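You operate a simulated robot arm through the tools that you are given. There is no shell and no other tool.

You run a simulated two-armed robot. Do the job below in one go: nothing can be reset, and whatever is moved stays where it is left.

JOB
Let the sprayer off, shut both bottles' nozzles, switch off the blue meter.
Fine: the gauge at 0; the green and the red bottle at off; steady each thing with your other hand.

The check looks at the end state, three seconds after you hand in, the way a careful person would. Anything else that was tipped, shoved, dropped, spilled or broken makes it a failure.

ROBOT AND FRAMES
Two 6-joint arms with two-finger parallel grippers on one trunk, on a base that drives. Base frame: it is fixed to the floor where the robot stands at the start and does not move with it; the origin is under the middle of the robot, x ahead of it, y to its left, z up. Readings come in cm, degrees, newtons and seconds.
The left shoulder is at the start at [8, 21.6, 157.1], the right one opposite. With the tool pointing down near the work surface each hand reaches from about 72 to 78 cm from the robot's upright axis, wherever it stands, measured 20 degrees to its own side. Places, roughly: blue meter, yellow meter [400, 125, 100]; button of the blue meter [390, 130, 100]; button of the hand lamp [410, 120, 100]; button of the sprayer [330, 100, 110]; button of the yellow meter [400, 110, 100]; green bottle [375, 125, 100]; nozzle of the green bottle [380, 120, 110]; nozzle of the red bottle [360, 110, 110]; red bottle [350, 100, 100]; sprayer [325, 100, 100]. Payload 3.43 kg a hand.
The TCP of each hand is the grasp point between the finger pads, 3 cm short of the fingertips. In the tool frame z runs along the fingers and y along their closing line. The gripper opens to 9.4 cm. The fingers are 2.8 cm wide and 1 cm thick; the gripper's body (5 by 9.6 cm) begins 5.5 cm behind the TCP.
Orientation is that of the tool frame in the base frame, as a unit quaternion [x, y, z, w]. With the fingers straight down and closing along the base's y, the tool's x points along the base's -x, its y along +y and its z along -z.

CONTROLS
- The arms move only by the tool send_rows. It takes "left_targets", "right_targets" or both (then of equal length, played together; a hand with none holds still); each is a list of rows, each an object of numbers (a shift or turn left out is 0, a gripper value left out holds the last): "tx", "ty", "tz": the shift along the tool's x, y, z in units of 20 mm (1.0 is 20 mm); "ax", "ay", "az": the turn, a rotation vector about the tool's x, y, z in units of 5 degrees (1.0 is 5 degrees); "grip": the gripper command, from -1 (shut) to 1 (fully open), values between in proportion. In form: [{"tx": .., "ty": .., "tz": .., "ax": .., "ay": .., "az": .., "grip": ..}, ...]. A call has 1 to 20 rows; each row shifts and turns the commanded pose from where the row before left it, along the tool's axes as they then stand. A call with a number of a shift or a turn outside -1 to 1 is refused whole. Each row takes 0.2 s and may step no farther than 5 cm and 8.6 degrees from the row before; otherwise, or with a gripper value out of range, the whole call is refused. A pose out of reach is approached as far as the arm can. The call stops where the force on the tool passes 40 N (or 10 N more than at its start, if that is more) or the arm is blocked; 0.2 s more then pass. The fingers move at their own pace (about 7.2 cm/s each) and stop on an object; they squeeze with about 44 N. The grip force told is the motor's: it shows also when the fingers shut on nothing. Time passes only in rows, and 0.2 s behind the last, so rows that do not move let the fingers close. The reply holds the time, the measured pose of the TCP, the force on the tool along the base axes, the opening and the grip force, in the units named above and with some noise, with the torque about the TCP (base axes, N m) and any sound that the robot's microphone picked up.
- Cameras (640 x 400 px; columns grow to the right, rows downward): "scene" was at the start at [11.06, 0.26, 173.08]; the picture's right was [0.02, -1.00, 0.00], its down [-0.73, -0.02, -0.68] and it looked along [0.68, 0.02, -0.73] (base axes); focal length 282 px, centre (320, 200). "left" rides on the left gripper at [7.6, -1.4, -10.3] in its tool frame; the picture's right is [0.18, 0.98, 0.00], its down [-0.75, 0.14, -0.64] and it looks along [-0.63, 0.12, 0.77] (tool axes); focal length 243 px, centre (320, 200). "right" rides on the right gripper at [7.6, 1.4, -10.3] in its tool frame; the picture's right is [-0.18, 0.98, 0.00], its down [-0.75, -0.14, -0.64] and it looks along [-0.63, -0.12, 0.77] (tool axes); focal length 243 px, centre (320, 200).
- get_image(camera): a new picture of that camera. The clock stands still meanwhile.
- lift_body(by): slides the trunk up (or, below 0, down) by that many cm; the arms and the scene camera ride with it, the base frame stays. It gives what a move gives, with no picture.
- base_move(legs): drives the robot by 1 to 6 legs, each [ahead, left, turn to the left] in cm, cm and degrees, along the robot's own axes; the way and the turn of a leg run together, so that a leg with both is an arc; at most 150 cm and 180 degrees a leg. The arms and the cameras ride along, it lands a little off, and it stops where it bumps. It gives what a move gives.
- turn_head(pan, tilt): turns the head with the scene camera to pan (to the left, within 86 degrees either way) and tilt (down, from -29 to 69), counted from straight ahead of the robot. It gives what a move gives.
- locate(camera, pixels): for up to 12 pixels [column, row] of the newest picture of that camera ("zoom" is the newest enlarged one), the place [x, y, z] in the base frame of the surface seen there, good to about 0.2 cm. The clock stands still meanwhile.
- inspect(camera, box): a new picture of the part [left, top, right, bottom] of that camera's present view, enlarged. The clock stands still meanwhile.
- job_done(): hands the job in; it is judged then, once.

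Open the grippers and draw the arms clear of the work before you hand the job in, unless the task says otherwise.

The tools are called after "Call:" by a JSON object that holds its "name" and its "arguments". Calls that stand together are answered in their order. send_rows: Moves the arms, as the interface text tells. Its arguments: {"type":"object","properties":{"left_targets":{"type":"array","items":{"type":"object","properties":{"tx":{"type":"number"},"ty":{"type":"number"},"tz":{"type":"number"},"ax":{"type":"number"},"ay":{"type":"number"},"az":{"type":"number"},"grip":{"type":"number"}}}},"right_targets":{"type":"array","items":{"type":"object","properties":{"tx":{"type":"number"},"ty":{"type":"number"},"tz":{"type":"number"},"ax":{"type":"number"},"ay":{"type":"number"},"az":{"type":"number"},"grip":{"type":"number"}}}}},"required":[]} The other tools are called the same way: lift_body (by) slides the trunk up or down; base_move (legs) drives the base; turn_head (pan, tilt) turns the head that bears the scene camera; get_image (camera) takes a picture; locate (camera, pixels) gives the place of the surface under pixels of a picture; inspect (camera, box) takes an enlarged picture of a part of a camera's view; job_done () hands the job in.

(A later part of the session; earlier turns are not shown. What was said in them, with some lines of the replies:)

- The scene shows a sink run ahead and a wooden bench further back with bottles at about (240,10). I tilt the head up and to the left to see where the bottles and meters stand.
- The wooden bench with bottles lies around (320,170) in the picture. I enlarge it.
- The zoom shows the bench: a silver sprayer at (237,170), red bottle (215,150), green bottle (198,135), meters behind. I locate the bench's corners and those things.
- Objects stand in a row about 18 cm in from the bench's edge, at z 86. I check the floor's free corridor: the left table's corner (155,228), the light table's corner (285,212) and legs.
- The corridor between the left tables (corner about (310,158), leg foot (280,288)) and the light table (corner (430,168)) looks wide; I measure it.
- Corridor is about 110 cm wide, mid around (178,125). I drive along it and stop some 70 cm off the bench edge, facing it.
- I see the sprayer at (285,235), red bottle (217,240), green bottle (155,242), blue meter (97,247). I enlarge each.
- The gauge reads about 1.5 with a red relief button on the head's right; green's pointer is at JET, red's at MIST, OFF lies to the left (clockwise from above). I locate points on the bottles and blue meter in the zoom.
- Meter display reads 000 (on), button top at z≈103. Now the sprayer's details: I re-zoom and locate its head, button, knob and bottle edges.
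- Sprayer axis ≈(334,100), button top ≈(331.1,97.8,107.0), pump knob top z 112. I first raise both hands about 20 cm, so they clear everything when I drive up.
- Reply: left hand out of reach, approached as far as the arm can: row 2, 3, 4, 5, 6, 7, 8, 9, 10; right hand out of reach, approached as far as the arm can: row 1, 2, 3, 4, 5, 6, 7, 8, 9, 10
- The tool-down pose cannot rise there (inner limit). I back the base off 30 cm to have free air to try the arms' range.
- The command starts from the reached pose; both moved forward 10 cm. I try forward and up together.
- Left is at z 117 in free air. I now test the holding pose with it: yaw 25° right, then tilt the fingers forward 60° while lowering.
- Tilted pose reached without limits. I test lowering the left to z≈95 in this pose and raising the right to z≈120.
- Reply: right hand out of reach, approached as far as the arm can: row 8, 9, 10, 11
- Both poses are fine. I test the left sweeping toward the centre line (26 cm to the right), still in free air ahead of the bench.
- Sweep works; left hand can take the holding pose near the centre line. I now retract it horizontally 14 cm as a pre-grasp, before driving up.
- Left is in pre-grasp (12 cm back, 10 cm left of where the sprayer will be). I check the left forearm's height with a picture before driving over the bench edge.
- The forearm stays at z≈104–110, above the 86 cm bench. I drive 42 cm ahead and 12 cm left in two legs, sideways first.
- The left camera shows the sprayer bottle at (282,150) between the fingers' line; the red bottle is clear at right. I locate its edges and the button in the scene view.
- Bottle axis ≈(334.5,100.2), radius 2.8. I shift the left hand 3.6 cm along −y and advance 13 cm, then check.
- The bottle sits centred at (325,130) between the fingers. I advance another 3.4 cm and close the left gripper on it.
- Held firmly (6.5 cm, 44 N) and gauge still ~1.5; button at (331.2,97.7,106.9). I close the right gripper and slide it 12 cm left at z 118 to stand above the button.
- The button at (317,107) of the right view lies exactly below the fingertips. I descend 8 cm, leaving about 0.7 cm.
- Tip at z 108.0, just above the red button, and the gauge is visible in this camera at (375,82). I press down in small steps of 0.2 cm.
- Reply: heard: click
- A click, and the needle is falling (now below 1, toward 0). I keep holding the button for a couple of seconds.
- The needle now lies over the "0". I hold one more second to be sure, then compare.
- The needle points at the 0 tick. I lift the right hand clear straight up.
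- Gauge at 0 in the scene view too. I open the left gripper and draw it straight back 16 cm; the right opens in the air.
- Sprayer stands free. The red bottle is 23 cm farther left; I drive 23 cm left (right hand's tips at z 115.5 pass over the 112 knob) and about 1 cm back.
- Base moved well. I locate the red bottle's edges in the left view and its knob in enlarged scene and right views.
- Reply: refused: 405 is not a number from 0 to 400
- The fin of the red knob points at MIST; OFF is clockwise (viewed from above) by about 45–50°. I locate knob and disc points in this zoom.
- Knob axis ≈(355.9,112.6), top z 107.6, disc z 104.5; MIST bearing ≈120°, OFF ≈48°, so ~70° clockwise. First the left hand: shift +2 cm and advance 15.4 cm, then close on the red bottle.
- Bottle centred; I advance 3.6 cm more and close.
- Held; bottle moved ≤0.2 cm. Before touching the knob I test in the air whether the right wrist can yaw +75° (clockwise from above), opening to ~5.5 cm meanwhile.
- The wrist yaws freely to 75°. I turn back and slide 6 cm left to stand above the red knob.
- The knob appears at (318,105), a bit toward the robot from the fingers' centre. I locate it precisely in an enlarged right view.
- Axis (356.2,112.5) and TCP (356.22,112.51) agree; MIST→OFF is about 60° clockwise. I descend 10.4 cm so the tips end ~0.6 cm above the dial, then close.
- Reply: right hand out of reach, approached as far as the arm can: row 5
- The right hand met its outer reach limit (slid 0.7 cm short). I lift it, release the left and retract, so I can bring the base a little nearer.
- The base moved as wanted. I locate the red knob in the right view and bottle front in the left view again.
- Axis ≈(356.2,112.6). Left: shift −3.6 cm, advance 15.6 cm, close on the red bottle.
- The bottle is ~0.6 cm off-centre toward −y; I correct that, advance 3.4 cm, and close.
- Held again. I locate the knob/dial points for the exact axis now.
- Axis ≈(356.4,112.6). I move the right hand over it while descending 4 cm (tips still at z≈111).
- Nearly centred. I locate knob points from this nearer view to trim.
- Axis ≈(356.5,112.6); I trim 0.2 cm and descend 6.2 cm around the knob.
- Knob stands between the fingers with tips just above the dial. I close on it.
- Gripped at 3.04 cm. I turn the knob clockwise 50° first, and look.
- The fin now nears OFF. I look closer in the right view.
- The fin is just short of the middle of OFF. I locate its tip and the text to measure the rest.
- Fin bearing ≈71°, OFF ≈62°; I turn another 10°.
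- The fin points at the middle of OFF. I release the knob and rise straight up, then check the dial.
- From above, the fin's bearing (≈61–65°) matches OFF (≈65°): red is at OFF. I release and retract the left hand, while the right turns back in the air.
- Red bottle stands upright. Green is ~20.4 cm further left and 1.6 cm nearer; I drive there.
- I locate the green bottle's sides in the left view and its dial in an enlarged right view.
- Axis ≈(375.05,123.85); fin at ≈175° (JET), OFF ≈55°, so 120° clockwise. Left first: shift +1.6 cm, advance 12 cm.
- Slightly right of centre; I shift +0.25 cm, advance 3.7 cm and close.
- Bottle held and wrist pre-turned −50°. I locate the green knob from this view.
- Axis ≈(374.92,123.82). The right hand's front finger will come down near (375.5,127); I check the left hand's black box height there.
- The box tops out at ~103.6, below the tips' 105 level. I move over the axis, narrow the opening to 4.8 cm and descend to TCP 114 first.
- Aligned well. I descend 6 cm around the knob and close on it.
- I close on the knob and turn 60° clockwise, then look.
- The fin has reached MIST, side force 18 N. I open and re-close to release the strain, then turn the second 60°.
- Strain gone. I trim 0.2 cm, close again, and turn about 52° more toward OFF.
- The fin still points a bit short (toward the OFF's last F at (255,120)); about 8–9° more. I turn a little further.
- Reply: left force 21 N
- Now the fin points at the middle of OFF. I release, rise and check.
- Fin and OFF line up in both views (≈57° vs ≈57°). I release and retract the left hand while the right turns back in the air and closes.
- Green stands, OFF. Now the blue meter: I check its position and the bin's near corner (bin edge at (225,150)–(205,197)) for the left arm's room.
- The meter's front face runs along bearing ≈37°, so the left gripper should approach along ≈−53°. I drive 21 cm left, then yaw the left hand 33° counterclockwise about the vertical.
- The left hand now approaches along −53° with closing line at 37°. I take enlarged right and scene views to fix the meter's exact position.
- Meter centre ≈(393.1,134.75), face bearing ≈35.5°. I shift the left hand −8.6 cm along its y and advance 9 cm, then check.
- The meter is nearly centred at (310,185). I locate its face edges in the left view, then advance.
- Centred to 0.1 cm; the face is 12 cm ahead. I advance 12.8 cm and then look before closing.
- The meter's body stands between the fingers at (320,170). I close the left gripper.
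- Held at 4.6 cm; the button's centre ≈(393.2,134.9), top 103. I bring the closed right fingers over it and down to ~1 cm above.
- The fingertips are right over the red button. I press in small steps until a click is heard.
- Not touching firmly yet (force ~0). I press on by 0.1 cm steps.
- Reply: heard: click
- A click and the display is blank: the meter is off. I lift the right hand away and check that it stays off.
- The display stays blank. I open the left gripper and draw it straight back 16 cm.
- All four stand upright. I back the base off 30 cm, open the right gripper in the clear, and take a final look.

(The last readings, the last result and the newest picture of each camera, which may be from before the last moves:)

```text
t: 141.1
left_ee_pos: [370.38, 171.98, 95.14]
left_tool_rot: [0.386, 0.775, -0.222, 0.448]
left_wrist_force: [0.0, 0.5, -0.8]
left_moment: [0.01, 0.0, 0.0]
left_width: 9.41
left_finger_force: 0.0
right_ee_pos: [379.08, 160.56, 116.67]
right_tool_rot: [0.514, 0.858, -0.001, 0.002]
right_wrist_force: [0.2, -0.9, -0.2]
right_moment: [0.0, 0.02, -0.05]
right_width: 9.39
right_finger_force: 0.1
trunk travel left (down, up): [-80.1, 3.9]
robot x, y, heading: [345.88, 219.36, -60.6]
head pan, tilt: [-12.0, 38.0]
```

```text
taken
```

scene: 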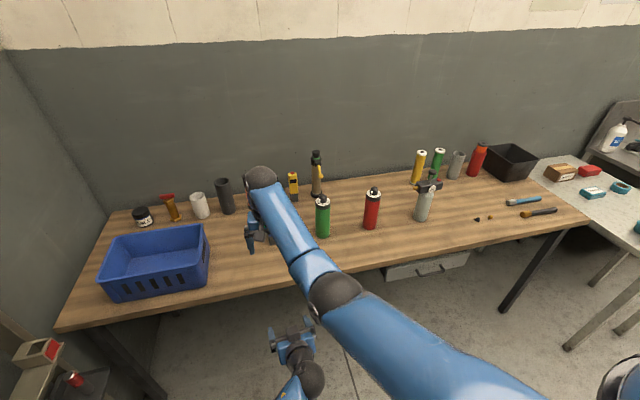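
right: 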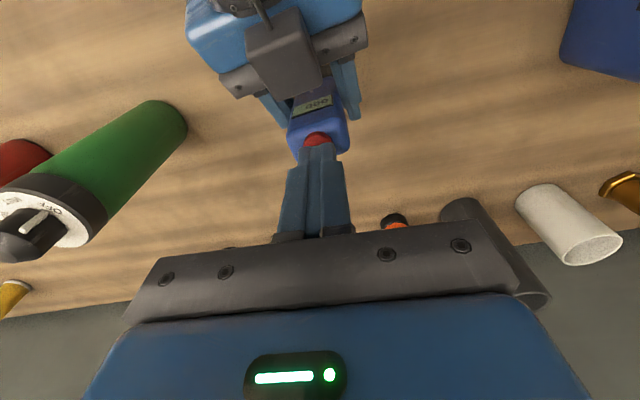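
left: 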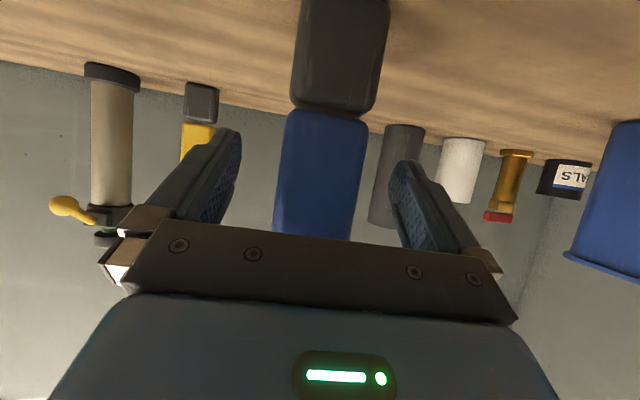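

I zoom on the bottles and sprayer for a last check of their states.

Call:
{"name": "inspect", "arguments": {"camera": "scene", "box": [300, 180, 400, 245]}}

Call:
{"name": "inspect", "arguments": {"camera": "scene", "box": [400, 170, 460, 230]}}

Call:
{"name": "inspect", "arguments": {"camera": "right", "box": [180, 0, 480, 200]}}

```text
6.15 times, centred on (350, 212) of scene
```

zoom: 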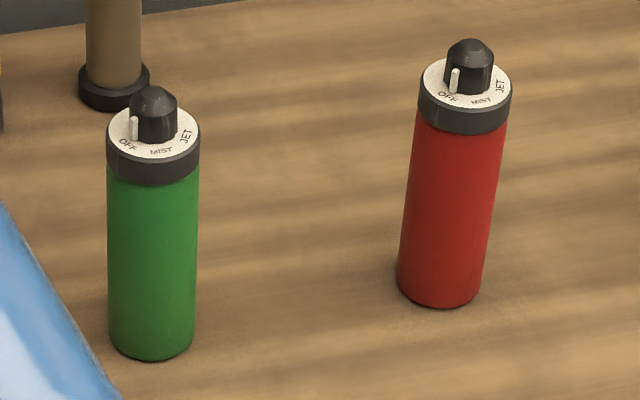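

```text
6.67 times, centred on (430, 200) of scene
```

zoom: 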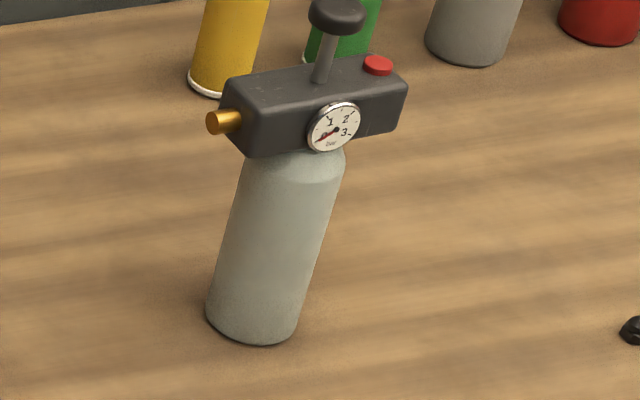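

```text
2.00 times, centred on (330, 100) of right
```

zoom: 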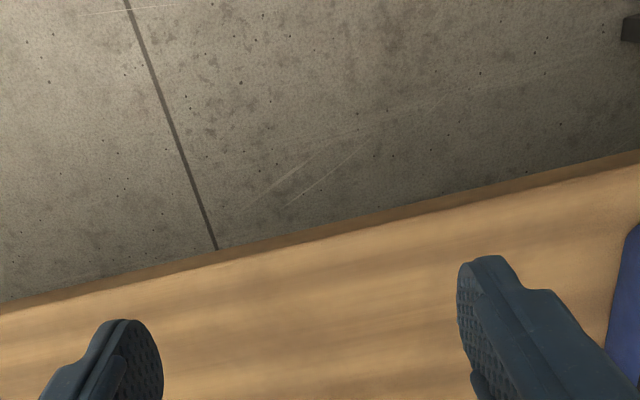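

Gauge at 0, both dials at OFF. The meter is hidden by the arm in this view; a last glance with the left camera.

Call:
{"name": "get_image", "arguments": {"camera": "left"}}

```text
taken
```

left: 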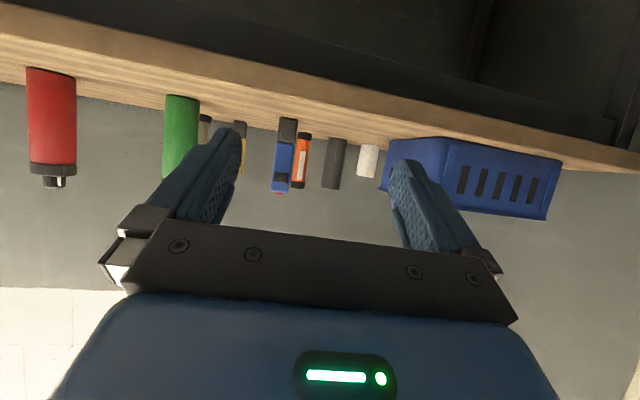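

The blue meter stands at (285,160) with a dark display; everything is upright and both grippers are open and clear. I hand the job in.

Call:
{"name": "job_done", "arguments": {}}

```text
The job is handed in.
```

The job is done and handed in. The final pictures show everything in the state you asked for:

- **Sprayer:** I held the red relief button until the pressure was out; the gauge needle sits at 0.
- **Red bottle:** nozzle turned from MIST to OFF.
- **Green bottle:** nozzle turned from JET to OFF.
- **Blue meter:** button pressed once with a click, and the display stayed blank.

The left hand steadied each item while the right hand worked it. The items I steadied shifted by about 0.2 cm at most that I could measure. All four are standing upright, and I saw nothing else moved or knocked over. Both grippers are open, and the robot is backed clear of the bench.
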